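You operate a simulated robot arm through the tools that you are given. There is no shell and no other tool. Be economical: measure what you need, move in short steps, check, and stop when the job is done.

The job below is to be done with a simulated two-armed robot. You get a single attempt, and the scene is never put back.

TASK
Brush out the orange liner, then clamp it in the blue block.
Fine: all the grit goes, by the green brush, which is stood back; swing the bar over the liner and tighten the bar knob. What is to be rubbed or washed off counts as gone when no trace of it is left.
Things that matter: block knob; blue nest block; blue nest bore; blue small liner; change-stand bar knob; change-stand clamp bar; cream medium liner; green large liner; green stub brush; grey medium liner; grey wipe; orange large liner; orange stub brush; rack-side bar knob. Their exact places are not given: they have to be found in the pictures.

The check looks at the end state, three seconds after you hand in, the way a careful person would. Anything else that was tipped, shoved, dropped, spilled or broken makes it a failure.

THE ROBOT
Two 7-joint arms with fingered hands on one trunk, on a base that drives. Base frame: it is fixed to the floor where the robot stands at the start and does not move with it; the origin is under the middle of the robot, x ahead of it, y to its left, z up. Lengths are in mm, angles in degrees, forces in N, time in s.
The left shoulder is at the start at [50, 170, 1314], the right one opposite. With the tool pointing down near the work surface each hand reaches from about 100 to 660 mm from the robot's upright axis, wherever it stands, measured 20 degrees to its own side. Places, roughly: block knob [-1200, 1100, 900]; blue nest bore [600, 300, 500]; change-stand bar knob [500, 400, 1000]; change-stand clamp bar [500, 400, 1000]; cream medium liner [-1250, 1000, 1000]; grey medium liner [-1250, -500, 1000]; grey wipe (8x6x4 cm) [600, 0, 700]; orange stub brush [-1250, -1000, 750]; rack-side bar knob [-1200, -500, 1100]; rack-side bracket flow nut [-1300, -700, 1200]; rack-side bracket knob [-1200, -600, 900]; rack-side clamp bar [-1300, -500, 1100]; ridged teal wipe (8x6x4 cm) [-1700, -900, 700]; window-side bar knob [-1200, 900, 1100]; window-side bracket flow nut [-1300, 800, 1200]; window-side bracket knob [-1200, 800, 900]. Payload 4 kg a hand.
The TCP of each hand is the grasp point between the finger pads, 26 mm short of the fingertips. In the tool frame z runs along the fingers and y along their closing line. The gripper opens to 132 mm. The gripper's body begins 73 mm behind the TCP. The gripper is a hand of 4 fingers: y runs from the thumb to the fingers, the wrist lies at [0, 0, -224] in the tool frame, and closing takes about 1.5 s.
Orientation is told as [roll, pitch, yaw] about the base's x, y, z axes, in that order, counted from this pose: with the fingers straight down and closing along the base's y, the tool's x points along the base's -x, its y along +y and its z along -z.

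THE INTERFACE
- The arms move only by the tool play_rows. It takes "left_deltas", "right_deltas" or both (then of equal length, played together; a hand with none holds still); each is one flat list of numbers, 7 for each row, row after row: the shift along the tool's x, y, z in mm, then the turn, a rotation vector about the tool's x, y, z in degrees, then the closure in counts, from 0 (fully open) to 255 (shut). In form: [tx, ty, tz, wx, wy, wz, hand, tx, ty, tz, wx, wy, wz, hand, ...]. A call has 1 to 10 rows; each row is the pose to reach, as a shift and turn from the pose commanded when the call began, along the tool's axes at that moment. Rows are played at 5 a second. More than 50 mm and 8.6 degrees between two rows, or a gripper value outside its range, and nothing of the call is played. A pose out of reach is approached as far as the arm can. The call stops where the force on the tool passes 90 N (or 10 N more than at its start, if that is more) or the arm is blocked; 0.2 s more then pass. The fingers move at their own pace (about 108 mm/s each) and stop on an object; they squeeze with about 32 N. The grip force told is the motor's: it shows also when the fingers shut on nothing. Time passes only in rows, and 0.2 s behind the last, so rows that repeat a pose let the fingers close. The reply holds the time, the measured pose of the TCP, the force on the tool along the base axes, the opening and the grip force, in the units named above and with some noise, with the torque about the TCP (base axes, N m) and any sound that the robot's microphone picked up.
- Cameras (640 x 400 px; columns grow to the right, rows downward): "scene" is now at [117.6, 42.2, 1491.3]; the picture's right is [0.49, -0.87, 0.00], its down [-0.51, -0.29, -0.81] and it looks along [0.71, 0.40, -0.58] (base axes); focal length 229 px, centre (320, 200). "left" rides on the left gripper at [-73, 6, -94] in its tool frame; the picture's right is [-0.08, -1.00, 0.00], its down [0.79, -0.06, -0.62] and it looks along [0.61, -0.05, 0.79] (tool axes); focal length 230 px, centre (320, 200). "right" rides on the right gripper at [73, 6, -94] in its tool frame; the picture's right is [-0.08, 1.00, 0.00], its down [-0.78, -0.06, -0.62] and it looks along [-0.62, -0.05, 0.79] (tool axes); focal length 230 px, centre (320, 200).
- camera(camera): a new picture of that camera. No time passes.
- slide_trunk(by): slides the trunk up (or, below 0, down) by that many mm; the arms and the scene camera ride with it, the base frame stays. It gives what a move gives, with no picture.
- drive_base(legs): drives the robot by 1 to 6 legs, each [ahead, left, turn to the left] in mm, mm and degrees, along the robot's own axes; the way and the turn of a leg run together, so that a leg with both is an arc; at most 1500 mm and 180 degrees a leg. The arms and the cameras ride along, it lands a little off, and it stops where it bumps. It gives what a move gives.
- grasp_type(shape, hand): the hand has 4 fingers and takes this shape, open, in about a second: jaw (thumb against the fingers, like two jaws); tri (thumb and two fingers); tip (a fingertip pinch); poke (one finger out to press); point (the index stretched); flat (the hand flat); cup (the hand cupped); fist (a fist). The gripper value then closes the fingers along that shape, each until it touches; the sizes above hold for jaw. It gives what a move gives, with no picture.
- aim_head(pan, tilt): turns the head with the scene camera to pan (to the left, within 80 degrees either way) and tilt (down, from -29 to 69), counted from straight ahead of the robot. It gives what a move gives.
- pixel_to_xyz(camera, pixels): for up to 12 pixels [column, row] of the newest picture of that camera ("zoom" is the newest enlarged one), the place [x, y, z] in the base frame of the surface seen there, good to about 2 mm. No time passes.
- close_up(camera, box): a new picture of the part [left, top, right, bottom] of that camera's present view, enlarged. No time passes.
- sign_off(): hands the job in; it is judged then, once.

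Go step by step. Measure first, check grasps and placings, and put right what went wrong. The budget is 80 turns and 70 pictures, counting those below and the enlarged ones. Unless the task says otherwise, let go and move clear before handing in, and close with one line.

The tools are called after "Call:" by a JSON object that holds its "api" and its "payload". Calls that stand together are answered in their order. play_rows: Moves the arms, as the interface text tells. Its arguments: {"type":"object","properties":{"left_deltas":{"type":"array"},"right_deltas":{"type":"array"}},"required":[]} The other tools are called the same way: slide_trunk (by) slides the trunk up or down; grasp_type (shape, hand) gives the hand a shape; drive_base (legs) drives the base; aim_head (pan, tilt) turns the head that bears the scene camera; camera (camera) takes a picture; pixel_to_xyz (camera, pixels) gives the place of the surface under pixels of a picture; close_up (camera, box) takes an enlarged picture of a part of a camera's view; sign_off () hands the job in.

At the start:

```text
time: 0.0
left_eef_pos: [322.8, 491.6, 1367.1]
left_orientation: [0.0, 0.0, 0.0]
left_contact_force: [-0.6, -0.5, 0.7]
left_moment: [-0.02, 0.02, 0.02]
left_grip_width: 131.4
left_grasp_force: 0.1
left_shape: jaw
right_eef_pos: [388.6, 16.0, 1349.2]
right_orientation: [0.0, 0.0, 0.0]
right_contact_force: [0.3, 0.7, 0.8]
right_moment: [0.01, 0.01, 0.0]
right_grip_width: 132.1
right_grasp_force: 0.0
right_shape: jaw
trunk travel left (down, up): [-325.0, 26.0]
robot x, y, heading: [2.0, -0.5, -0.1]
head pan, tilt: [29.5, 35.5]
```

scene: 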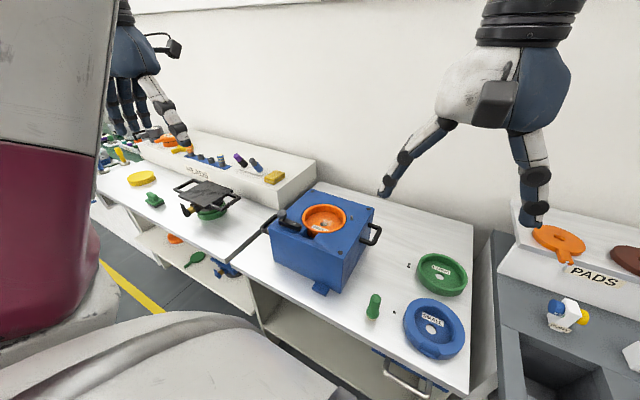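
right: 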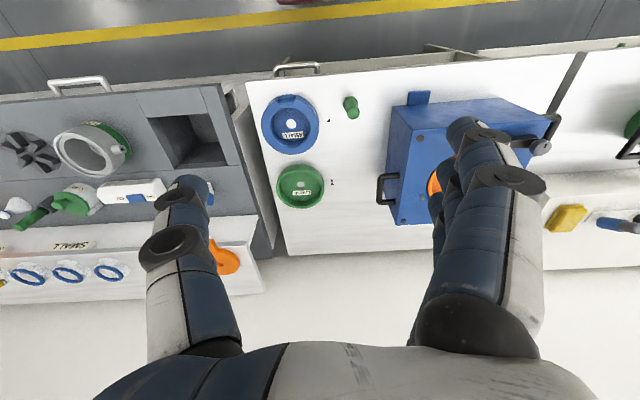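
left: 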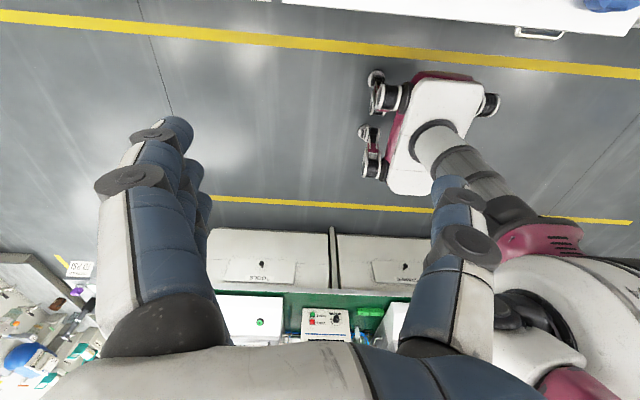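

The blue block with an orange ring sits around scene pixel (320,220), and a green peg, likely the brush, around (373,305). I'll enlarge these and measure.

Call:
{"api": "close_up", "payload": {"camera": "scene", "box": [240, 170, 400, 300]}}

Call:
{"api": "close_up", "payload": {"camera": "scene", "box": [340, 230, 480, 370]}}

Call:
{"api": "pixel_to_xyz", "payload": {"camera": "scene", "pixels": [[323, 219], [303, 218], [343, 218], [290, 218], [375, 297], [374, 314], [370, 235], [320, 288], [283, 215], [268, 225], [400, 300], [317, 192]]}}

```text
3.08 times, centred on (320, 235) of scene
```

zoom: 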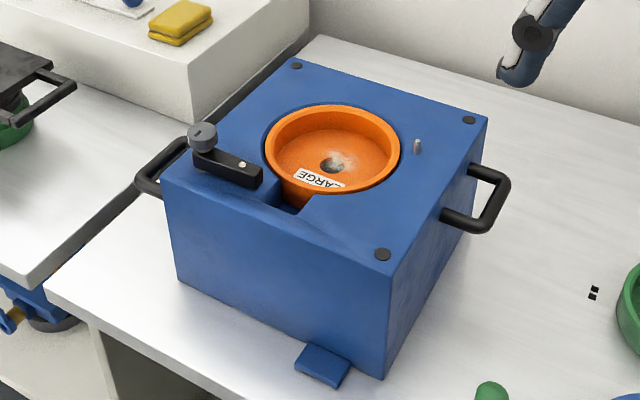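

```text
2.86 times, centred on (410, 300) of scene
```

zoom: 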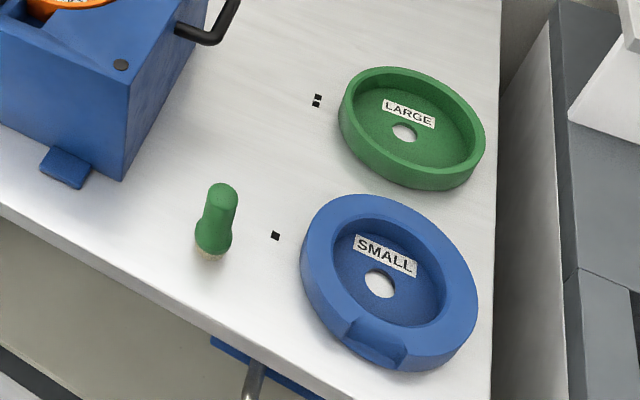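

```text
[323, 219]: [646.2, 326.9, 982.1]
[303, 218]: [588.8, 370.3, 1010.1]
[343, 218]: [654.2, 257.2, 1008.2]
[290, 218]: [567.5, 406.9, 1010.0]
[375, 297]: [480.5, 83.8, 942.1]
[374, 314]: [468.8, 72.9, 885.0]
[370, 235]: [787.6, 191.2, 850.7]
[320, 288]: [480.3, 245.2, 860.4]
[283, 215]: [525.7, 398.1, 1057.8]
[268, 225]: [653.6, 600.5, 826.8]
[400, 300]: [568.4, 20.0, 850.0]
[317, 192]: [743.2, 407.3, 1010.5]
```

The orange liner already sits in the blue block's bore with pale grit around its hole, the clamp bar is beside it at zoom (225,165), and the green brush stands at about (475,78). I'll drive left and slightly ahead so the left hand reaches everything, then look again.

Call:
{"api": "drive_base", "payload": {"legs": [[0, 170, 0], [50, 0, 0]]}}

Call:
{"api": "aim_head", "payload": {"pan": 8, "tilt": 45}}

Call:
{"api": "camera", "payload": {"camera": "scene"}}

```text
time: 2.7
left_eef_pos: [371.5, 663.7, 1366.5]
left_orientation: [-0.1, 0.0, -0.2]
left_contact_force: [-0.4, -0.3, 0.1]
left_moment: [0.03, 0.05, -0.02]
left_grip_width: 131.5
left_grasp_force: 0.0
left_shape: jaw
right_eef_pos: [437.3, 187.2, 1348.2]
right_orientation: [0.0, -0.1, -0.2]
right_contact_force: [-0.2, 0.9, -0.1]
right_moment: [0.0, 0.02, 0.02]
right_grip_width: 131.4
right_grasp_force: 0.1
right_shape: jaw
trunk travel left (down, up): [-325.0, 26.0]
robot x, y, heading: [48.1, 171.3, -0.2]
head pan, tilt: [29.5, 35.5]
```

```text
time: 3.5
left_eef_pos: [370.8, 662.9, 1367.1]
left_orientation: [0.0, -0.1, -0.2]
left_contact_force: [-0.7, -0.2, 0.1]
left_moment: [-0.01, -0.02, 0.02]
left_grip_width: 131.6
left_grasp_force: 0.1
left_shape: jaw
right_eef_pos: [436.6, 187.8, 1350.0]
right_orientation: [0.0, -0.2, -0.2]
right_contact_force: [-0.9, -0.4, 1.1]
right_moment: [0.03, -0.06, 0.03]
right_grip_width: 132.1
right_grasp_force: 0.1
right_shape: jaw
trunk travel left (down, up): [-325.0, 26.0]
robot x, y, heading: [49.0, 170.8, -0.1]
head pan, tilt: [8.0, 45.0]
```

```text
64 pictures are left
```

scene: 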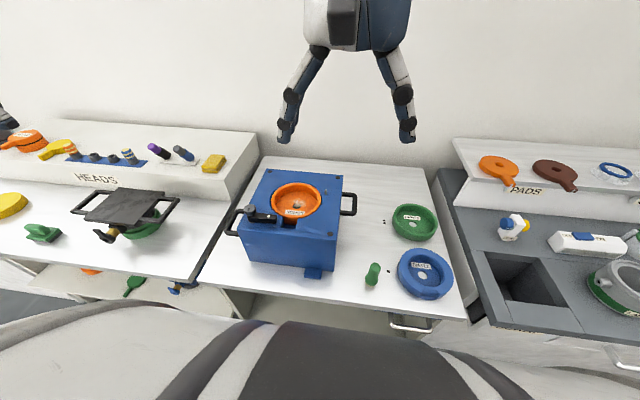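

The view is good now. I'll enlarge the block and the brush and measure.

Call:
{"api": "close_up", "payload": {"camera": "scene", "box": [230, 160, 360, 241]}}

Call:
{"api": "pixel_to_xyz", "payload": {"camera": "zoom", "pixels": [[320, 205], [320, 225], [300, 225], [350, 235], [320, 265], [100, 240], [230, 290], [190, 275], [230, 210], [440, 210], [330, 125], [480, 170]]}}

Call:
{"api": "close_up", "payload": {"camera": "scene", "box": [350, 250, 400, 300]}}

Call:
{"api": "pixel_to_xyz", "payload": {"camera": "scene", "pixels": [[375, 265], [374, 272], [372, 279], [370, 286], [390, 270]]}}

```text
4.92 times, centred on (295, 200) of scene
```

zoom: 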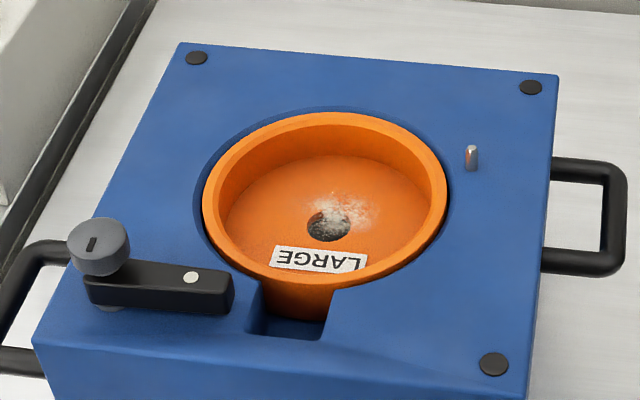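

```text
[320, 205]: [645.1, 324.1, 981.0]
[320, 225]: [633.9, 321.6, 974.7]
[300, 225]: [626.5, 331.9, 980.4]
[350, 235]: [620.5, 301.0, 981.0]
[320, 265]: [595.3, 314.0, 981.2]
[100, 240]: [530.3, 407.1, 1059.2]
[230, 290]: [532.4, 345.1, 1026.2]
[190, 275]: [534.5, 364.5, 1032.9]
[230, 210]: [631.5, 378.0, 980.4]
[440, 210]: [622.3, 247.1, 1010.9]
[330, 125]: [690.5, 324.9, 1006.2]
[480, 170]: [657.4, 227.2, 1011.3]
```

```text
8.00 times, centred on (375, 275) of scene
```

zoom: 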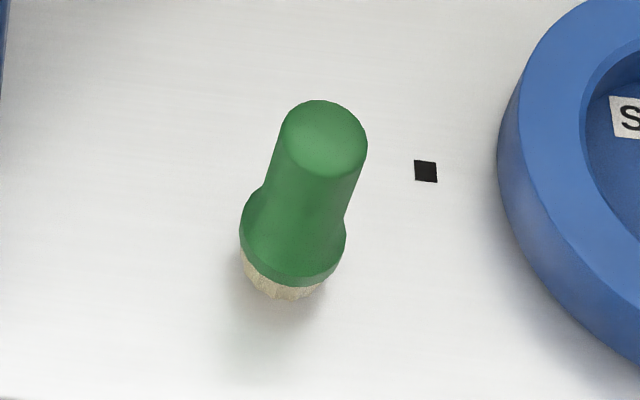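

```text
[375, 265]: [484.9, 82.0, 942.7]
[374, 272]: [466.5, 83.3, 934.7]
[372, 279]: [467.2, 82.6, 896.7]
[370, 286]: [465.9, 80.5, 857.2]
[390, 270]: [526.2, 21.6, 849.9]
```

The brush stands at about (480,82) with its top at z 943. The grit is around (645,318) on a floor at z 981. I'll clear the right arm to the right and bring the left hand over to the middle.

Call:
{"api": "play_rows", "payload": {"left_deltas": [-12, -40, 11, 0, 0, 0, 0, -24, -80, 22, 0, 0, 0, 0, -36, -121, 33, 0, 0, 0, 0, -48, -161, 44, 0, 0, 0, 0, -61, -202, 55, 0, 0, 0, 0, -73, -242, 66, 0, 0, 0, 0, -85, -282, 78, 0, 0, 0, 0, -97, -323, 89, 0, 0, 0, 0, -110, -363, 100, 0, 0, 0, 0, -110, -363, 100, 0, 0, 0, 0], "right_deltas": [6, -44, 0, 0, 0, 0, 0, 12, -88, 0, 0, 0, 0, 0, 18, -132, 0, 0, 0, 0, 0, 24, -176, 0, 0, 0, 0, 0, 30, -220, 0, 0, 0, 0, 0, 36, -264, 0, 0, 0, 0, 0, 42, -308, 0, 0, 0, 0, 0, 48, -352, 0, 0, 0, 0, 0, 54, -396, 0, 0, 0, 0, 0, 54, -440, 0, 0, 0, 0, 0]}}

```text
time: 5.7
left_eef_pos: [480.1, 304.6, 1273.4]
left_orientation: [-4.7, 0.5, 1.1]
left_contact_force: [-0.4, 0.2, 0.2]
left_moment: [0.01, 0.02, 0.01]
left_grip_width: 132.1
left_grasp_force: 0.1
left_shape: jaw
left hand out of reach, approached as far as the arm can: row 6, 7, 8
right_eef_pos: [382.5, -253.2, 1349.7]
right_orientation: [0.0, 0.0, -0.1]
right_contact_force: [-0.3, -0.4, 0.6]
right_moment: [0.01, -0.03, -0.03]
right_grip_width: 132.0
right_grasp_force: 0.1
right_shape: jaw
trunk travel left (down, up): [-325.0, 26.0]
robot x, y, heading: [46.9, 175.7, -0.1]
head pan, tilt: [8.0, 45.0]
```

The left hand is near (480,305,1273). I'll go down to above the brush, partly closed.

Call:
{"api": "play_rows", "payload": {"left_deltas": [0, -25, 27, 0, 0, 0, 60, 0, -52, 55, 0, 0, 0, 110, 0, -80, 84, 0, 0, 0, 110, 0, -108, 112, 0, 0, 0, 110, 0, -136, 140, 0, 0, 0, 110, 0, -164, 168, 0, 0, 0, 110, 0, -192, 196, 0, 0, 0, 110, 0, -218, 224, 0, 0, 0, 110, 0, -218, 224, 0, 0, 0, 110]}}

Call:
{"api": "camera", "payload": {"camera": "left"}}

Call:
{"api": "camera", "payload": {"camera": "scene"}}

```text
time: 7.9
left_eef_pos: [509.1, 93.6, 1070.4]
left_orientation: [-4.1, -0.5, 4.4]
left_contact_force: [0.2, 0.0, 0.0]
left_moment: [0.01, 0.01, -0.01]
left_grip_width: 75.6
left_grasp_force: 0.0
left_shape: jaw
right_eef_pos: [383.5, -252.4, 1349.2]
right_orientation: [0.0, 0.0, -0.1]
right_contact_force: [0.2, 0.1, 1.0]
right_moment: [0.0, 0.02, 0.0]
right_grip_width: 131.7
right_grasp_force: 0.1
right_shape: jaw
trunk travel left (down, up): [-325.0, 26.0]
robot x, y, heading: [49.7, 166.5, -0.1]
head pan, tilt: [8.0, 45.0]
stopped in row 9 (left hand): the arm was blocked; the commanded pose is now the measured one
```

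```text
61 pictures are left
```

left: 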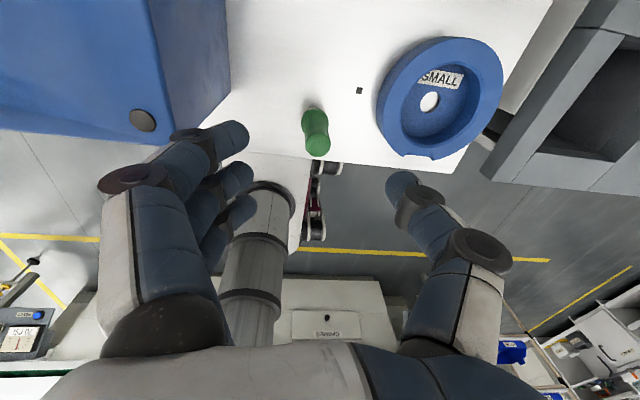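

```text
60 pictures are left
```

scene: 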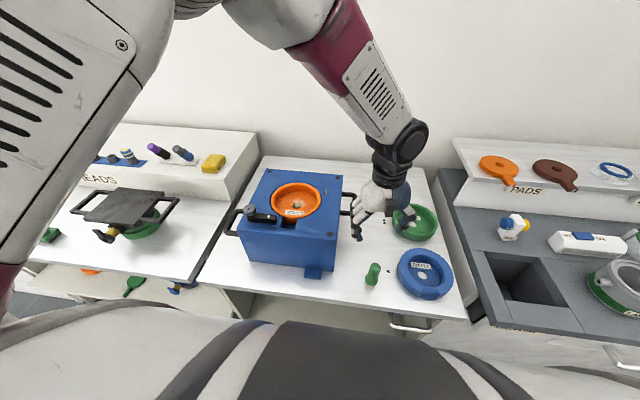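

The left arm is blocked reaching across the body. I'll drive right so that the brush lies on the left side, then correct the hand's pose.

Call:
{"api": "drive_base", "payload": {"legs": [[0, -200, 0]]}}

```text
time: 10.3
left_eef_pos: [506.3, -105.8, 1070.4]
left_orientation: [-4.0, -0.5, 4.3]
left_contact_force: [-0.5, -0.4, -0.1]
left_moment: [-0.01, 0.01, -0.03]
left_grip_width: 75.8
left_grasp_force: 0.1
left_shape: jaw
right_eef_pos: [381.3, -451.7, 1350.1]
right_orientation: [0.1, 0.0, -0.4]
right_contact_force: [-0.2, 0.1, 0.4]
right_moment: [-0.02, 0.0, -0.02]
right_grip_width: 131.7
right_grasp_force: 0.1
right_shape: jaw
trunk travel left (down, up): [-325.0, 26.0]
robot x, y, heading: [48.0, -28.3, -0.4]
head pan, tilt: [8.0, 45.0]
```

Now I'll move the left hand back over the brush and level it.

Call:
{"api": "play_rows", "payload": {"left_deltas": [2, 39, 9, -1, 0, 1, 110, 5, 77, 19, -2, 0, 2, 110, 7, 116, 28, -3, 0, 3, 110, 9, 155, 37, -4, 0.5, 4.3, 110, 12, 194, 47, -4, 0.5, 4.3, 110, 12, 194, 47, -4, 0.5, 4.3, 110]}}

Call:
{"api": "camera", "payload": {"camera": "left"}}

```text
time: 11.7
left_eef_pos: [483.4, 81.8, 1006.8]
left_orientation: [0.0, 0.0, -0.1]
left_contact_force: [0.5, 0.0, -0.4]
left_moment: [-0.03, -0.01, 0.03]
left_grip_width: 75.7
left_grasp_force: 0.0
left_shape: jaw
right_eef_pos: [380.0, -451.3, 1348.7]
right_orientation: [0.0, 0.0, -0.3]
right_contact_force: [-0.8, 0.1, 0.3]
right_moment: [0.04, 0.02, -0.01]
right_grip_width: 132.0
right_grasp_force: 0.0
right_shape: jaw
trunk travel left (down, up): [-325.0, 26.0]
robot x, y, heading: [47.6, -27.4, -0.6]
head pan, tilt: [8.0, 45.0]
```

```text
59 pictures are left
```

left: 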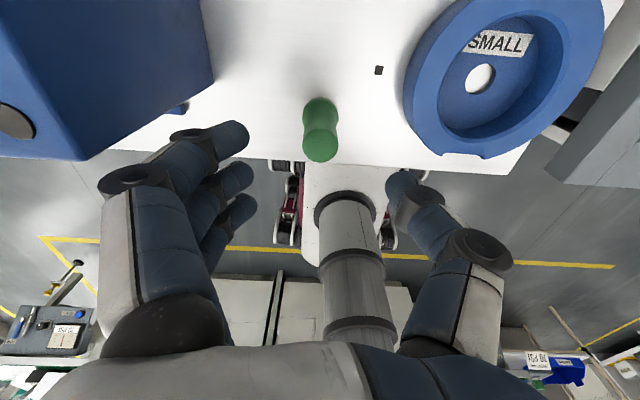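

The brush is between the fingers at (320,130). I'll measure its axis.

Call:
{"api": "pixel_to_xyz", "payload": {"camera": "left", "pixels": [[320, 150], [320, 158], [320, 140], [306, 148], [334, 148], [320, 125], [305, 120], [336, 120]]}}

```text
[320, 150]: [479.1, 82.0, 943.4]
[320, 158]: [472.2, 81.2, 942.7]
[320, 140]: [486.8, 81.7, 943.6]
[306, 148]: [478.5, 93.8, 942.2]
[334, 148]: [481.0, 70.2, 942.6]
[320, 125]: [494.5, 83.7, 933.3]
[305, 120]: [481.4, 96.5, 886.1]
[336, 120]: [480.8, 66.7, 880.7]
```

The brush's axis is at (480,82). I'll descend to z 922 and close.

Call:
{"api": "play_rows", "payload": {"left_deltas": [3, 0, 42, 0, 0, 0, 110, 3, 0, 85, 0, 0, 0, 110, 3, 0, 85, 0, 0, 0, 110, 3, 0, 85, 0, 0, 0, 255, 3, 0, 85, 0, 0, 0, 255, 3, 0, 85, 0, 0, 0, 255, 3, 0, 85, 0, 0, 0, 255, 3, 0, 85, 0, 0, 0, 255, 3, 0, 85, 0, 0, 0, 255, 3, 0, 85, 0, 0, 0, 255]}}

Call:
{"api": "camera", "payload": {"camera": "left"}}

```text
time: 13.9
left_eef_pos: [484.0, 86.7, 922.6]
left_orientation: [-0.7, -0.2, 1.4]
left_contact_force: [4.2, -2.6, 22.1]
left_moment: [0.11, 0.1, -0.03]
left_grip_width: 11.0
left_grasp_force: 32.3
left_shape: jaw
right_eef_pos: [380.5, -450.1, 1350.6]
right_orientation: [0.0, 0.0, -0.3]
right_contact_force: [-0.6, 0.0, 0.1]
right_moment: [0.0, 0.01, -0.05]
right_grip_width: 132.1
right_grasp_force: 0.0
right_shape: jaw
trunk travel left (down, up): [-325.0, 26.0]
robot x, y, heading: [48.1, -26.1, -0.6]
head pan, tilt: [8.0, 45.0]
```

```text
58 pictures are left
```

left: 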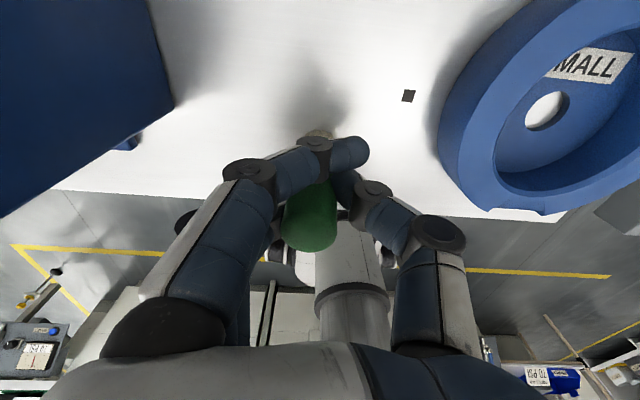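

The fingers closed to 11 mm, tighter than the handle's width, so the brush may sit askew. I'll look from the side.

Call:
{"api": "aim_head", "payload": {"pan": 12, "tilt": 50}}

Call:
{"api": "close_up", "payload": {"camera": "scene", "box": [200, 120, 440, 270]}}

Call:
{"api": "close_up", "payload": {"camera": "left", "box": [240, 90, 400, 270]}}

Call:
{"api": "camera", "payload": {"camera": "right"}}

```text
time: 14.5
left_eef_pos: [483.5, 85.4, 921.9]
left_orientation: [-0.8, -0.2, 1.4]
left_contact_force: [4.1, -2.4, 23.7]
left_moment: [0.13, 0.06, -0.03]
left_grip_width: 11.3
left_grasp_force: 31.2
left_shape: jaw
right_eef_pos: [380.1, -452.2, 1350.5]
right_orientation: [0.0, -0.1, -0.3]
right_contact_force: [-0.4, 0.0, -0.4]
right_moment: [0.0, -0.03, 0.01]
right_grip_width: 131.8
right_grasp_force: 0.1
right_shape: jaw
trunk travel left (down, up): [-325.0, 26.0]
robot x, y, heading: [51.8, -28.7, -0.2]
head pan, tilt: [12.0, 50.0]
```

```text
2.67 times, centred on (320, 195) of scene
```

zoom: 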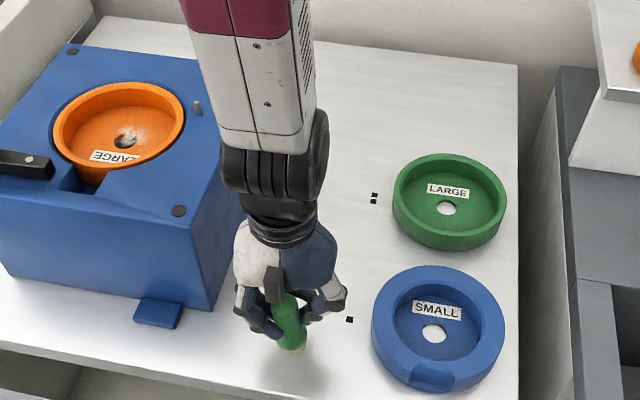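

```text
2.22 times, centred on (320, 180) of left
```

zoom: 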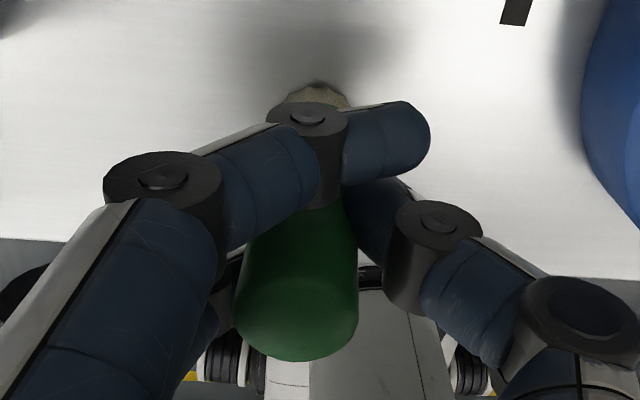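

```text
55 pictures are left
```

right: 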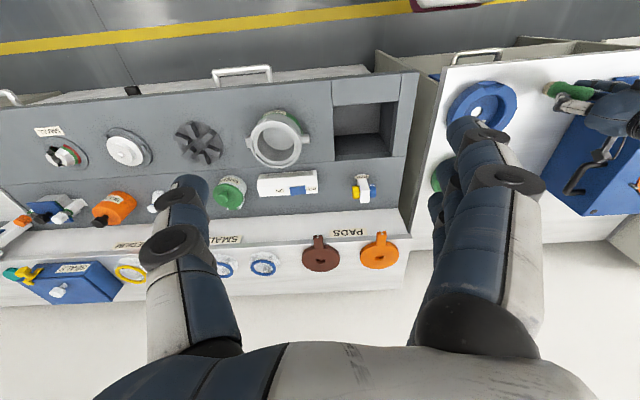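

The brush seems tilted in the grip. I'll measure its top and its bristles.

Call:
{"api": "pixel_to_xyz", "payload": {"camera": "zoom", "pixels": [[295, 300], [295, 330], [300, 345], [265, 355], [320, 355]]}}

Call:
{"api": "pixel_to_xyz", "payload": {"camera": "left", "pixels": [[310, 240], [292, 235], [328, 235], [310, 220], [310, 205], [318, 130], [310, 248]]}}

Call:
{"api": "close_up", "payload": {"camera": "scene", "box": [280, 215, 340, 260]}}

```text
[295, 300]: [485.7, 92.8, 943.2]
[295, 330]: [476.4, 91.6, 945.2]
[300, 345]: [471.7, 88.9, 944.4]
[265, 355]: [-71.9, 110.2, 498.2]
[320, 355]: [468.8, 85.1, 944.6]
```

```text
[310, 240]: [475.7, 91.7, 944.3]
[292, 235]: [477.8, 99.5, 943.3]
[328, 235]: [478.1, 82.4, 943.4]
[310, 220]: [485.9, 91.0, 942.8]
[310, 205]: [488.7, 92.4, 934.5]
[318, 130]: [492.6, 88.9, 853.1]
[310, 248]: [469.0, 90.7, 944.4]
```

```text
8.89 times, centred on (310, 238) of scene
```

zoom: 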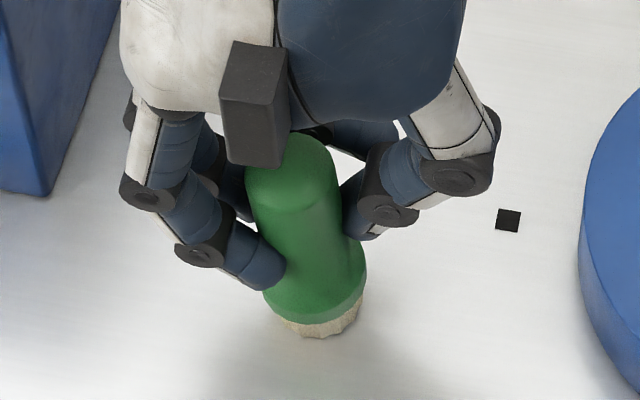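

The brush is upright (top face flat at z 944), only shifted 9 mm in y, and held. I'll lift it and check.

Call:
{"api": "play_rows", "payload": {"left_deltas": [0, 0, -20, 0, 0, 0, 255, 0, 0, -60, 0, 0, 0, 255, 0, 0, -100, 0, 0, 0, 255, 0, 0, -140, 0, 0, 0, 255, 0, 0, -180, 0, 0, 0, 255, 0, 0, -220, 0, 0, 0, 255, 0, 0, -220, 0, 0, 0, 255]}}

Call:
{"api": "camera", "payload": {"camera": "scene"}}

Call:
{"api": "camera", "payload": {"camera": "left"}}

```text
time: 16.1
left_eef_pos: [482.0, 89.7, 1149.8]
left_orientation: [-4.1, 1.0, 2.1]
left_contact_force: [0.7, -0.3, -1.1]
left_moment: [0.01, 0.04, 0.0]
left_grip_width: 10.8
left_grasp_force: 32.1
left_shape: jaw
right_eef_pos: [381.0, -450.3, 1350.3]
right_orientation: [0.0, 0.0, -0.3]
right_contact_force: [0.3, 0.4, -0.3]
right_moment: [0.01, 0.0, 0.0]
right_grip_width: 131.7
right_grasp_force: 0.0
right_shape: jaw
trunk travel left (down, up): [-325.0, 26.0]
robot x, y, heading: [46.8, -24.0, -0.3]
head pan, tilt: [12.0, 50.0]
```

```text
53 pictures are left
```

scene: 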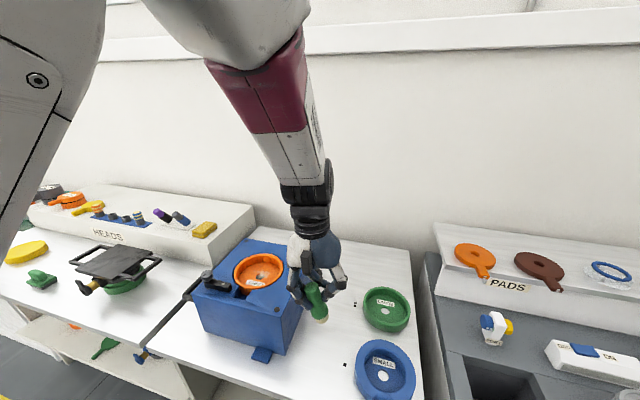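

```text
52 pictures are left
```

left: 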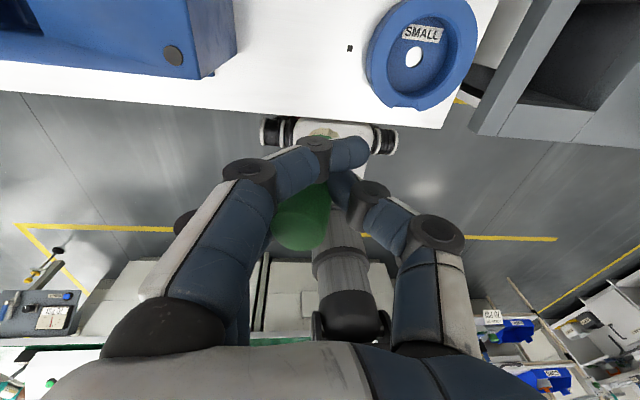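

The brush is held. I'll drive left so the bore comes within the left hand's reach.

Call:
{"api": "drive_base", "payload": {"legs": [[0, 160, 0]]}}

Call:
{"api": "camera", "payload": {"camera": "left"}}

Call:
{"api": "pixel_to_xyz", "payload": {"camera": "left", "pixels": [[303, 240], [288, 235], [318, 235], [303, 225], [303, 248], [318, 133]]}}

```text
time: 18.2
left_eef_pos: [483.2, 254.0, 1153.3]
left_orientation: [-4.2, 0.3, 1.8]
left_contact_force: [0.3, 0.4, -0.6]
left_moment: [-0.04, 0.03, 0.02]
left_grip_width: 10.8
left_grasp_force: 31.8
left_shape: jaw
right_eef_pos: [382.3, -280.2, 1350.7]
right_orientation: [0.0, 0.0, -0.2]
right_contact_force: [0.1, -0.6, -0.3]
right_moment: [0.05, -0.02, 0.0]
right_grip_width: 132.0
right_grasp_force: 0.1
right_shape: jaw
trunk travel left (down, up): [-325.0, 26.0]
robot x, y, heading: [50.4, 141.4, 0.1]
head pan, tilt: [12.0, 50.0]
```

```text
51 pictures are left
```

left: 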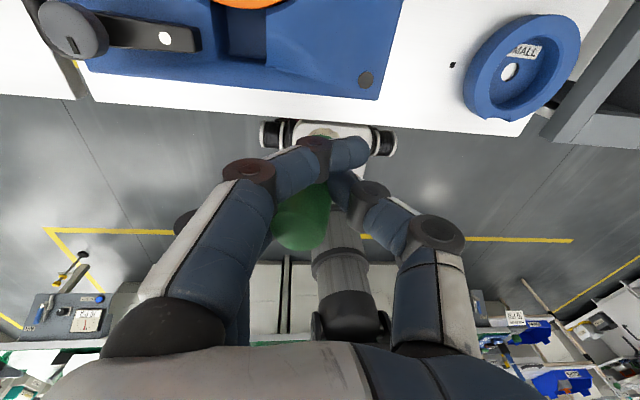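

```text
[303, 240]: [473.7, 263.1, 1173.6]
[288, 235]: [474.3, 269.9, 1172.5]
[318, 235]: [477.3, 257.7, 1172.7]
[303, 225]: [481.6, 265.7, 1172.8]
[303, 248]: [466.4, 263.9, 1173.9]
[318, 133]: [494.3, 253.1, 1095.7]
```

The brush's bottom is about 73 mm below the TCP and level. I'll move above the liner.

Call:
{"api": "play_rows", "payload": {"left_deltas": [-33, 11, 0, 0, 0, 0, 255, -66, 21, 8, -1, 0, 0, 255, -99, 32, 16, -2, 0, 0, 255, -132, 43, 28, -3, 0, 0, 255, -165, 53, 39, -3.5, 0, 0, 255, -165, 53, 39, -3.5, 0, 0, 255]}}

Call:
{"api": "camera", "payload": {"camera": "left"}}

Call:
{"api": "camera", "payload": {"camera": "scene"}}

```text
time: 19.6
left_eef_pos: [644.3, 307.6, 1108.7]
left_orientation: [-0.7, 0.3, 1.6]
left_contact_force: [-0.7, -1.0, -1.4]
left_moment: [-0.01, 0.0, 0.02]
left_grip_width: 10.6
left_grasp_force: 32.7
left_shape: jaw
right_eef_pos: [382.4, -282.5, 1349.1]
right_orientation: [0.0, -0.1, -0.2]
right_contact_force: [-0.2, -0.6, 0.4]
right_moment: [0.04, -0.01, 0.01]
right_grip_width: 131.6
right_grasp_force: 0.0
right_shape: jaw
trunk travel left (down, up): [-325.0, 26.0]
robot x, y, heading: [47.2, 140.3, -0.5]
head pan, tilt: [12.0, 50.0]
```

```text
50 pictures are left
```

left: 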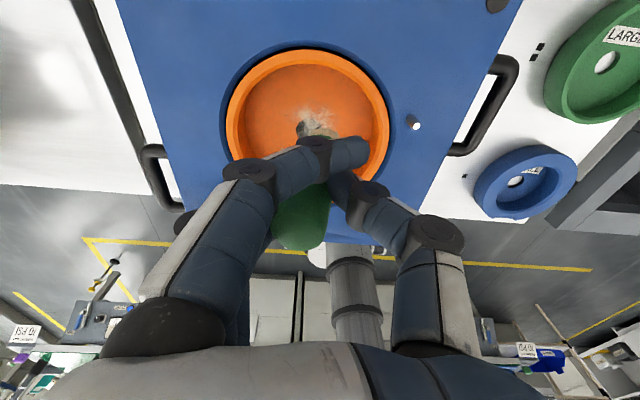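

```text
49 pictures are left
```

scene: 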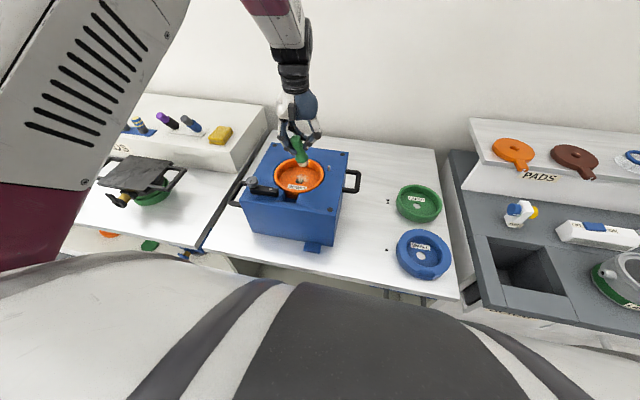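

The left view shows the grit at about (318,122). I'll zoom in and measure its extent.

Call:
{"api": "close_up", "payload": {"camera": "left", "box": [220, 40, 400, 170]}}

Call:
{"api": "pixel_to_xyz", "payload": {"camera": "left", "pixels": [[318, 110], [335, 120], [300, 110], [325, 133], [308, 128], [245, 110], [372, 110], [308, 72], [345, 105]]}}

Call:
{"api": "close_up", "payload": {"camera": "scene", "box": [240, 90, 360, 210]}}

```text
3.08 times, centred on (310, 105) of left
```

zoom: 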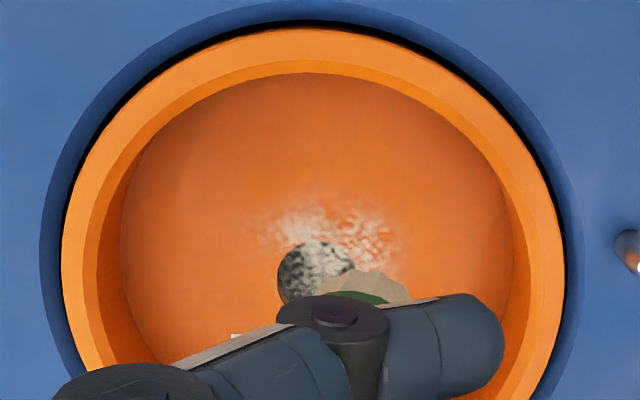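

```text
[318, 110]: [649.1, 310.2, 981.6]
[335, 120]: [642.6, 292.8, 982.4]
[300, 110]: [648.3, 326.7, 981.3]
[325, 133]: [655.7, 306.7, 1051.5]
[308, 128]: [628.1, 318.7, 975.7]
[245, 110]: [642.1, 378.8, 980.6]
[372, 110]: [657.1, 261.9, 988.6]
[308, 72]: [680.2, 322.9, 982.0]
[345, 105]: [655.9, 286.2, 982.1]
```

```text
3.33 times, centred on (300, 150) of scene
```

zoom: 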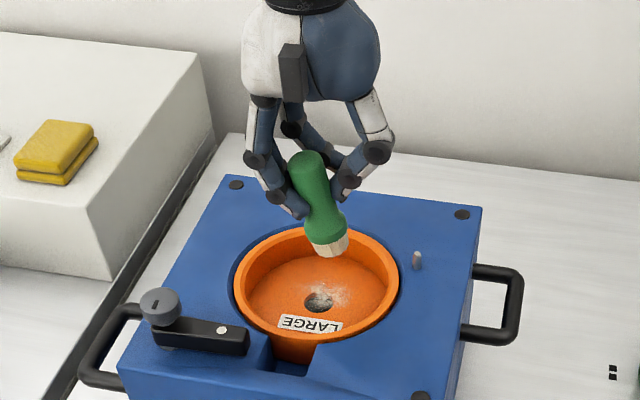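

The brush leans in the hand. I'll measure its top and bristles from this zoom, along with the clamp parts.

Call:
{"api": "pixel_to_xyz", "payload": {"camera": "zoom", "pixels": [[305, 158], [300, 170], [322, 215], [308, 243], [347, 233], [330, 254], [325, 235], [319, 298], [345, 295], [235, 290], [399, 270]]}}

Call:
{"api": "pixel_to_xyz", "payload": {"camera": "left", "pixels": [[300, 240], [285, 235], [318, 235], [300, 225], [318, 132], [330, 130], [335, 134]]}}

```text
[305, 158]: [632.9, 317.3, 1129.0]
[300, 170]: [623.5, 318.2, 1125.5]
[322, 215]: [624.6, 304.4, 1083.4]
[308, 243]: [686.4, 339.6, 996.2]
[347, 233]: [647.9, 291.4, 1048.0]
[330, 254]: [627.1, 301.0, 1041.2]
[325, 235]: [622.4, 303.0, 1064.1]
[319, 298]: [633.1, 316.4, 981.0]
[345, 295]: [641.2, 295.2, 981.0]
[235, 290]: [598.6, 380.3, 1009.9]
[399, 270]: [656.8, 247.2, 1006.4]
```

```text
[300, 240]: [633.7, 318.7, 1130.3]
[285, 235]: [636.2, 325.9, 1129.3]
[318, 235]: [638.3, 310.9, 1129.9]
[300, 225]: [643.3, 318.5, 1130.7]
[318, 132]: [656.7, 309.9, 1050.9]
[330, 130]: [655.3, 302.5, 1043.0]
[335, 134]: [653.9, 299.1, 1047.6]
```

The bristle end is about 68 mm below the TCP at (641,304). I'll descend onto the floor and check for contact.

Call:
{"api": "play_rows", "payload": {"left_deltas": [0, 0, 30, 0, 0, 0, 255, 0, 0, 50, 0, 0, 0, 255, 0, 0, 57, 0, 0, 0, 255, 0, 0, 60, 0, 0, 0, 255, 0, 0, 60, 0, 0, 0, 255]}}

Call:
{"api": "close_up", "payload": {"camera": "scene", "box": [240, 90, 360, 210]}}

```text
time: 20.8
left_eef_pos: [645.5, 308.7, 1052.5]
left_orientation: [-0.7, -0.1, 1.8]
left_contact_force: [2.6, -1.3, 31.4]
left_moment: [0.17, 0.17, -0.04]
left_grip_width: 11.8
left_grasp_force: 31.6
left_shape: jaw
right_eef_pos: [379.2, -283.3, 1351.2]
right_orientation: [0.1, -0.1, -0.1]
right_contact_force: [0.6, 0.4, -0.8]
right_moment: [0.0, 0.01, 0.02]
right_grip_width: 132.0
right_grasp_force: 0.0
right_shape: jaw
trunk travel left (down, up): [-325.0, 26.0]
robot x, y, heading: [48.7, 141.2, 0.1]
head pan, tilt: [12.0, 50.0]
```

```text
3.33 times, centred on (300, 150) of scene
```

zoom: 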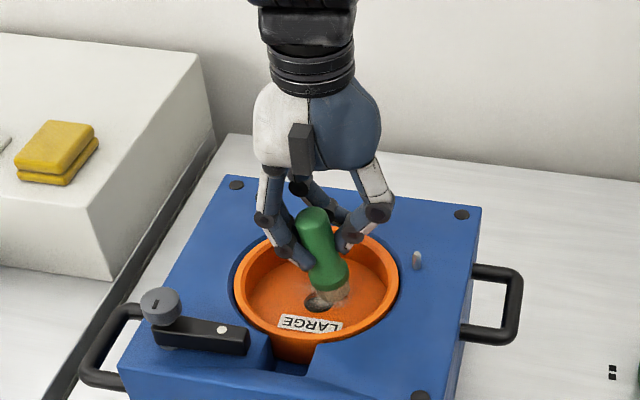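

The brush is in contact at 31 N. I'll stroke over the grit.

Call:
{"api": "play_rows", "payload": {"left_deltas": [0, -18, 0, 0, 0, 0, 255, 0, 5, 0, 0, 0, 0, 255, 0, 25, 0, 0, 0, 0, 255, -12, 25, 0, 0, 0, 0, 255, -12, 3, 0, 0, 0, 0, 255, -12, -18, 0, 0, 0, 0, 255, -24, -18, 0, 0, 0, 0, 255, -24, 3, 0, 0, 0, 0, 255, -24, 25, 0, 0, 0, 0, 255, 0, 5, 0, 0, 0, 0, 255]}}

Call:
{"api": "play_rows", "payload": {"left_deltas": [12, -20, 0, 0, 0, 0, 255, 12, 0, 0, 0, 0, 0, 255, 12, 20, 0, 0, 0, 0, 255, 0, 20, 0, 0, 0, 0, 255, 0, 0, 0, 0, 0, 0, 255, 0, -20, 0, 0, 0, 0, 255, -10, -24, 0, 0, 0, 0, 255, -10, 0, 0, 0, 0, 0, 255, -10, 20, 0, 0, 0, 0, 255, 0, 0, 0, 0, 0, 0, 255]}}

Call:
{"api": "close_up", "payload": {"camera": "scene", "box": [240, 90, 360, 210]}}

Call:
{"api": "close_up", "payload": {"camera": "left", "box": [200, 20, 440, 170]}}

```text
time: 23.0
left_eef_pos: [645.7, 315.1, 1050.1]
left_orientation: [-0.5, 0.3, 1.9]
left_contact_force: [3.6, 4.7, 19.9]
left_moment: [0.39, -0.16, -0.06]
left_grip_width: 12.3
left_grasp_force: 31.8
left_shape: jaw
right_eef_pos: [380.1, -283.3, 1350.2]
right_orientation: [0.0, -0.2, -0.3]
right_contact_force: [0.7, 0.0, -0.5]
right_moment: [-0.01, 0.02, -0.03]
right_grip_width: 132.0
right_grasp_force: 0.0
right_shape: jaw
trunk travel left (down, up): [-325.0, 26.0]
robot x, y, heading: [47.9, 141.3, -0.2]
head pan, tilt: [12.0, 50.0]
```

```text
time: 25.2
left_eef_pos: [641.8, 314.5, 1048.4]
left_orientation: [-0.7, 0.0, 1.8]
left_contact_force: [1.7, 4.6, 17.1]
left_moment: [0.46, 0.04, -0.07]
left_grip_width: 11.2
left_grasp_force: 31.7
left_shape: jaw
right_eef_pos: [380.0, -281.8, 1350.8]
right_orientation: [0.0, -0.1, -0.2]
right_contact_force: [-0.3, 0.4, -0.1]
right_moment: [0.02, -0.02, -0.01]
right_grip_width: 131.9
right_grasp_force: 0.0
right_shape: jaw
trunk travel left (down, up): [-325.0, 26.0]
robot x, y, heading: [51.2, 139.6, -0.3]
head pan, tilt: [12.0, 50.0]
```

```text
3.33 times, centred on (300, 150) of scene
```

zoom: 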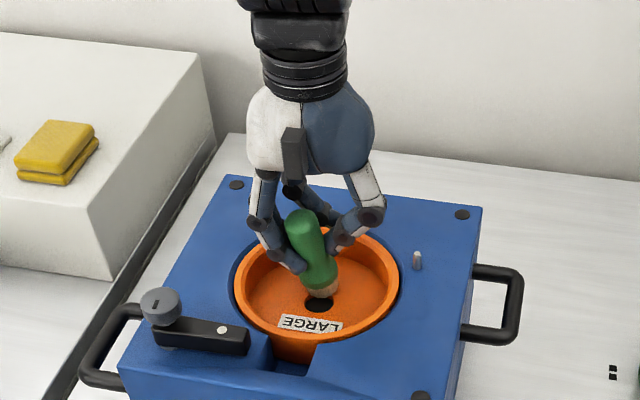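

```text
2.67 times, centred on (320, 95) of left
```

zoom: 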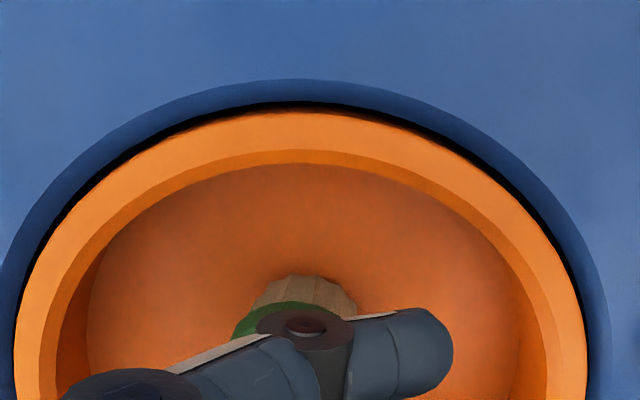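

The grit looks gone. I'll lift up and inspect the whole floor and the wall.

Call:
{"api": "play_rows", "payload": {"left_deltas": [0, 0, -40, 0, 0, 0, 255, 20, 0, -80, 0, 0, 0, 255, 60, -20, -100, 0, 0, 0, 255, 100, -50, -100, 0, 0, 0, 255, 145, -70, -100, 0, 0, 0, 255, 145, -70, -100, 0, 0, 0, 255]}}

Call:
{"api": "close_up", "payload": {"camera": "scene", "box": [260, 150, 340, 200]}}

Call:
{"api": "close_up", "payload": {"camera": "left", "box": [160, 0, 440, 175]}}

```text
time: 26.6
left_eef_pos: [508.3, 247.0, 1151.3]
left_orientation: [-4.9, 1.7, 4.4]
left_contact_force: [1.3, 0.9, -0.2]
left_moment: [0.01, 0.0, 0.02]
left_grip_width: 10.7
left_grasp_force: 32.4
left_shape: jaw
right_eef_pos: [383.1, -282.6, 1349.1]
right_orientation: [0.1, 0.1, -0.2]
right_contact_force: [0.5, -0.1, 0.2]
right_moment: [-0.04, 0.02, 0.01]
right_grip_width: 132.0
right_grasp_force: 0.0
right_shape: jaw
trunk travel left (down, up): [-325.0, 26.0]
robot x, y, heading: [44.7, 140.1, -0.3]
head pan, tilt: [12.0, 50.0]
```

```text
8.00 times, centred on (300, 175) of scene
```

zoom: 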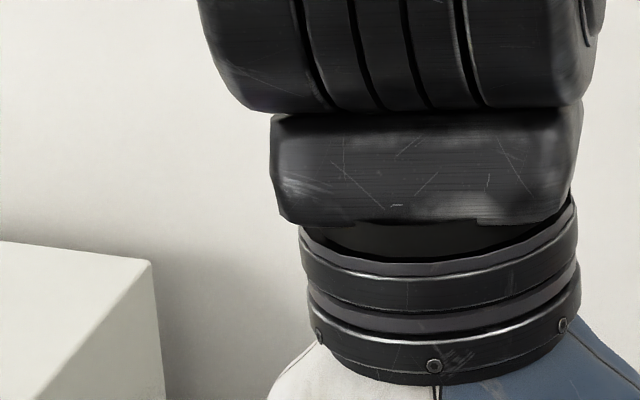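

```text
2.29 times, centred on (300, 88) of left
```

zoom: 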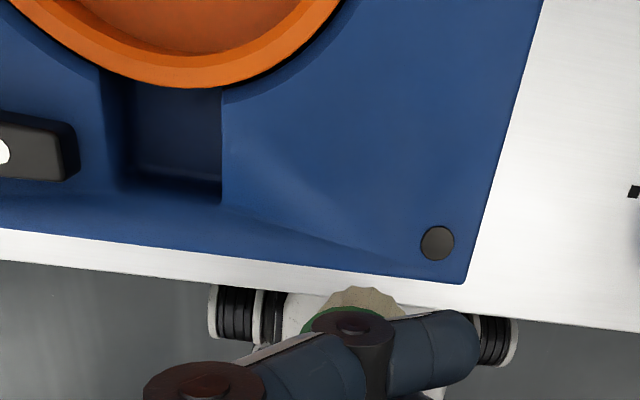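

The hand blocks the view. I'll drive back right toward the brush's place and then inspect the liner from there.

Call:
{"api": "drive_base", "payload": {"legs": [[0, -165, 0]]}}

Call:
{"api": "camera", "payload": {"camera": "scene"}}

Call:
{"api": "camera", "payload": {"camera": "left"}}

```text
time: 28.7
left_eef_pos: [507.8, 79.5, 1158.9]
left_orientation: [-5.0, 1.0, 3.9]
left_contact_force: [0.0, 0.5, -0.5]
left_moment: [-0.01, -0.02, -0.03]
left_grip_width: 10.9
left_grasp_force: 32.0
left_shape: jaw
right_eef_pos: [380.1, -448.3, 1350.4]
right_orientation: [-0.1, -0.1, -0.3]
right_contact_force: [-0.6, 0.2, 0.3]
right_moment: [0.01, -0.01, 0.0]
right_grip_width: 132.0
right_grasp_force: 0.0
right_shape: jaw
trunk travel left (down, up): [-325.0, 26.0]
robot x, y, heading: [48.1, -20.6, -0.3]
head pan, tilt: [12.0, 50.0]
```

```text
41 pictures are left
```

scene: 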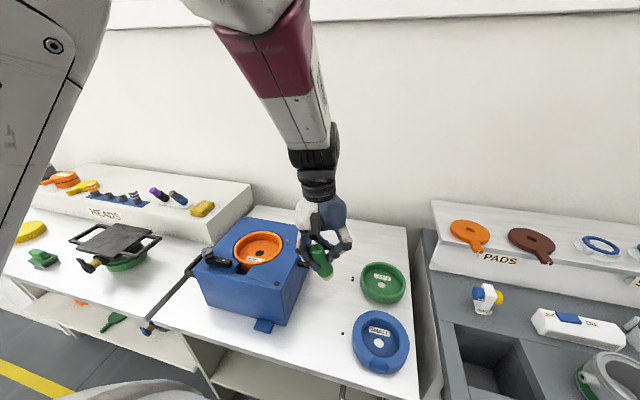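

```text
40 pictures are left
```

left: 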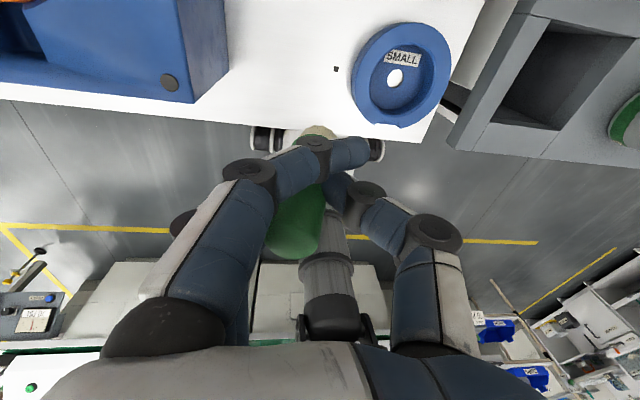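

Call:
{"api": "close_up", "payload": {"camera": "scene", "box": [215, 215, 305, 275]}}

Call:
{"api": "close_up", "payload": {"camera": "scene", "box": [290, 220, 360, 290]}}

Call:
{"api": "pixel_to_xyz", "payload": {"camera": "left", "pixels": [[292, 248], [275, 240], [310, 243], [292, 235], [295, 225], [318, 130], [330, 132]]}}

Call:
{"api": "pixel_to_xyz", "payload": {"camera": "scene", "pixels": [[318, 250], [321, 258], [323, 266], [325, 274], [327, 277], [331, 273]]}}

```text
6.67 times, centred on (260, 245) of scene
```

zoom: 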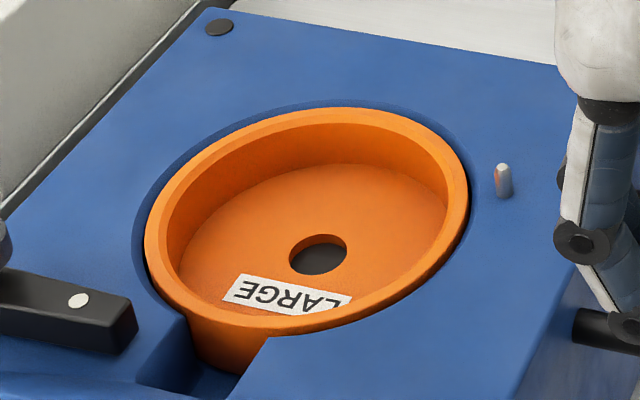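

```text
5.71 times, centred on (325, 255) of scene
```

zoom: 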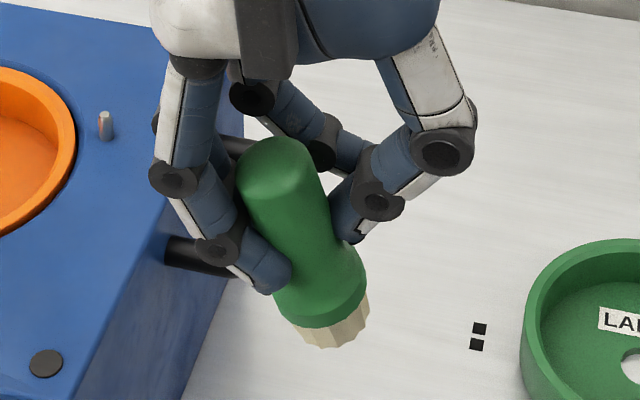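

```text
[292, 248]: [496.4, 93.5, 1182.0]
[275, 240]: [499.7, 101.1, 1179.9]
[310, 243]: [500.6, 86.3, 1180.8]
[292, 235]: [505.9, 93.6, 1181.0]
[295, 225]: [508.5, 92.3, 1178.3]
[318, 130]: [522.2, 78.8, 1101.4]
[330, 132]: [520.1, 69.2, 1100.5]
```

```text
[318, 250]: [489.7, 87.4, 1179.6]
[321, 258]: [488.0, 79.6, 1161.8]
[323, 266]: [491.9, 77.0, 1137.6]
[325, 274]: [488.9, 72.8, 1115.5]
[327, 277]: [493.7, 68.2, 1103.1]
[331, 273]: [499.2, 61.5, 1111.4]
```

The liner is spotless in the zoom. The brush leans about 9° (bottom toward −y), so I'll counter-tilt the hand while lowering toward the brush's original place and then re-measure.

Call:
{"api": "play_rows", "payload": {"left_deltas": [5, 1, 32, -2, 0.4, 0.8, 255, 10, 3, 64, -4, 0.8, 1.6, 255, 15, 4, 96, -6, 1.2, 2.4, 255, 20, 6, 128, -8, 1.6, 3.2, 255, 25, 7, 159, -9.4, 2, 3.9, 255, 25, 7, 159, -9.4, 2, 3.9, 255]}}

Call:
{"api": "camera", "payload": {"camera": "scene"}}

Call:
{"api": "camera", "payload": {"camera": "left"}}

```text
time: 30.1
left_eef_pos: [490.3, 74.7, 1010.2]
left_orientation: [0.6, 2.4, 3.5]
left_contact_force: [-0.4, -0.4, -0.2]
left_moment: [0.01, 0.0, -0.01]
left_grip_width: 11.1
left_grasp_force: 31.9
left_shape: jaw
right_eef_pos: [379.8, -447.4, 1350.2]
right_orientation: [0.0, 0.0, -0.3]
right_contact_force: [0.5, 0.7, -0.8]
right_moment: [-0.03, -0.03, -0.06]
right_grip_width: 131.9
right_grasp_force: 0.1
right_shape: jaw
trunk travel left (down, up): [-325.0, 26.0]
robot x, y, heading: [47.2, -20.2, -0.5]
head pan, tilt: [12.0, 50.0]
```

```text
37 pictures are left
```

scene: 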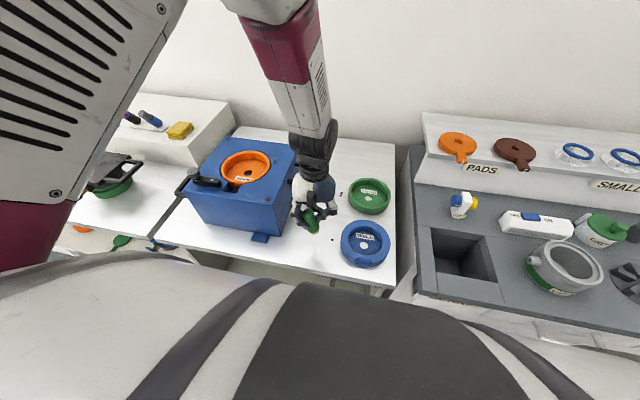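

```text
36 pictures are left
```

left: 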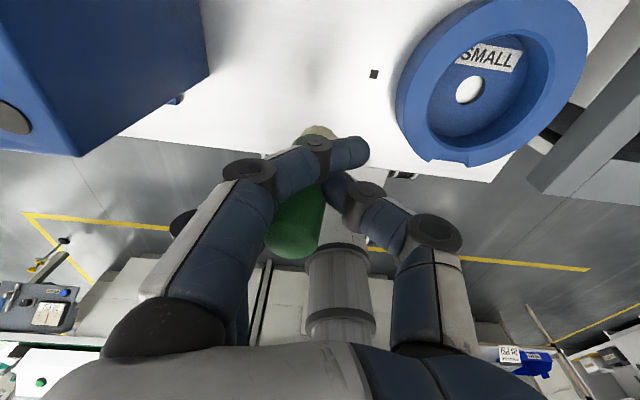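

The hand's roll reads 0.6. I'll measure the brush again.

Call:
{"api": "close_up", "payload": {"camera": "scene", "box": [280, 185, 340, 245]}}

Call:
{"api": "pixel_to_xyz", "payload": {"camera": "zoom", "pixels": [[290, 250], [290, 270], [300, 310], [320, 360], [325, 400], [345, 480], [350, 500], [300, 480], [390, 460]]}}

Call:
{"api": "pixel_to_xyz", "payload": {"camera": "left", "pixels": [[292, 248], [275, 240], [310, 243], [292, 235], [295, 225], [292, 254], [318, 130], [330, 132], [306, 132]]}}

```text
6.67 times, centred on (310, 215) of scene
```

zoom: 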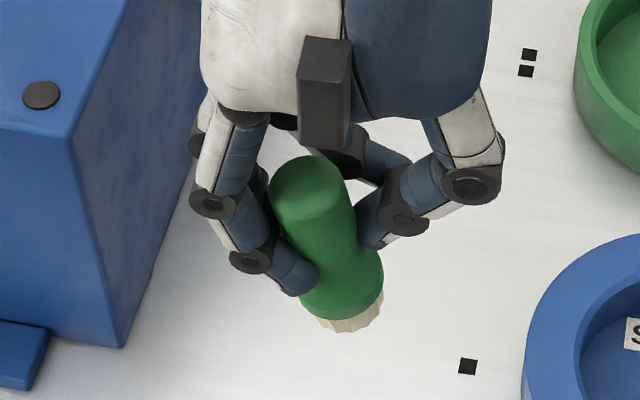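

```text
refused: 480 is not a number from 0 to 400
```

```text
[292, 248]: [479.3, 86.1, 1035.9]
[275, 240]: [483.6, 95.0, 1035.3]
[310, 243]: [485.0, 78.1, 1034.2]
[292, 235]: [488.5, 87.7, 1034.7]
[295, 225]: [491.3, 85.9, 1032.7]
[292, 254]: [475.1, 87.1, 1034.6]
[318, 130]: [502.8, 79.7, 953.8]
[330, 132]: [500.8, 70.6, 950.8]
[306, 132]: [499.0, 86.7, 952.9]
```

Call:
{"api": "pixel_to_xyz", "payload": {"camera": "zoom", "pixels": [[310, 165], [305, 215], [325, 260], [345, 300], [348, 316], [350, 328], [320, 318], [380, 300], [270, 195], [345, 185]]}}

```text
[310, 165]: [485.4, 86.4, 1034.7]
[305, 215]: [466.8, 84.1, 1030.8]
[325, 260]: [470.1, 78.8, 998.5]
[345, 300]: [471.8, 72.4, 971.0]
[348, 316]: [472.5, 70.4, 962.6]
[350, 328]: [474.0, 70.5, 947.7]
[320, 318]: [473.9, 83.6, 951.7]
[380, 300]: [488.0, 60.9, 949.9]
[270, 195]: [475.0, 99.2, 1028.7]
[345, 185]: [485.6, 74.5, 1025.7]
```

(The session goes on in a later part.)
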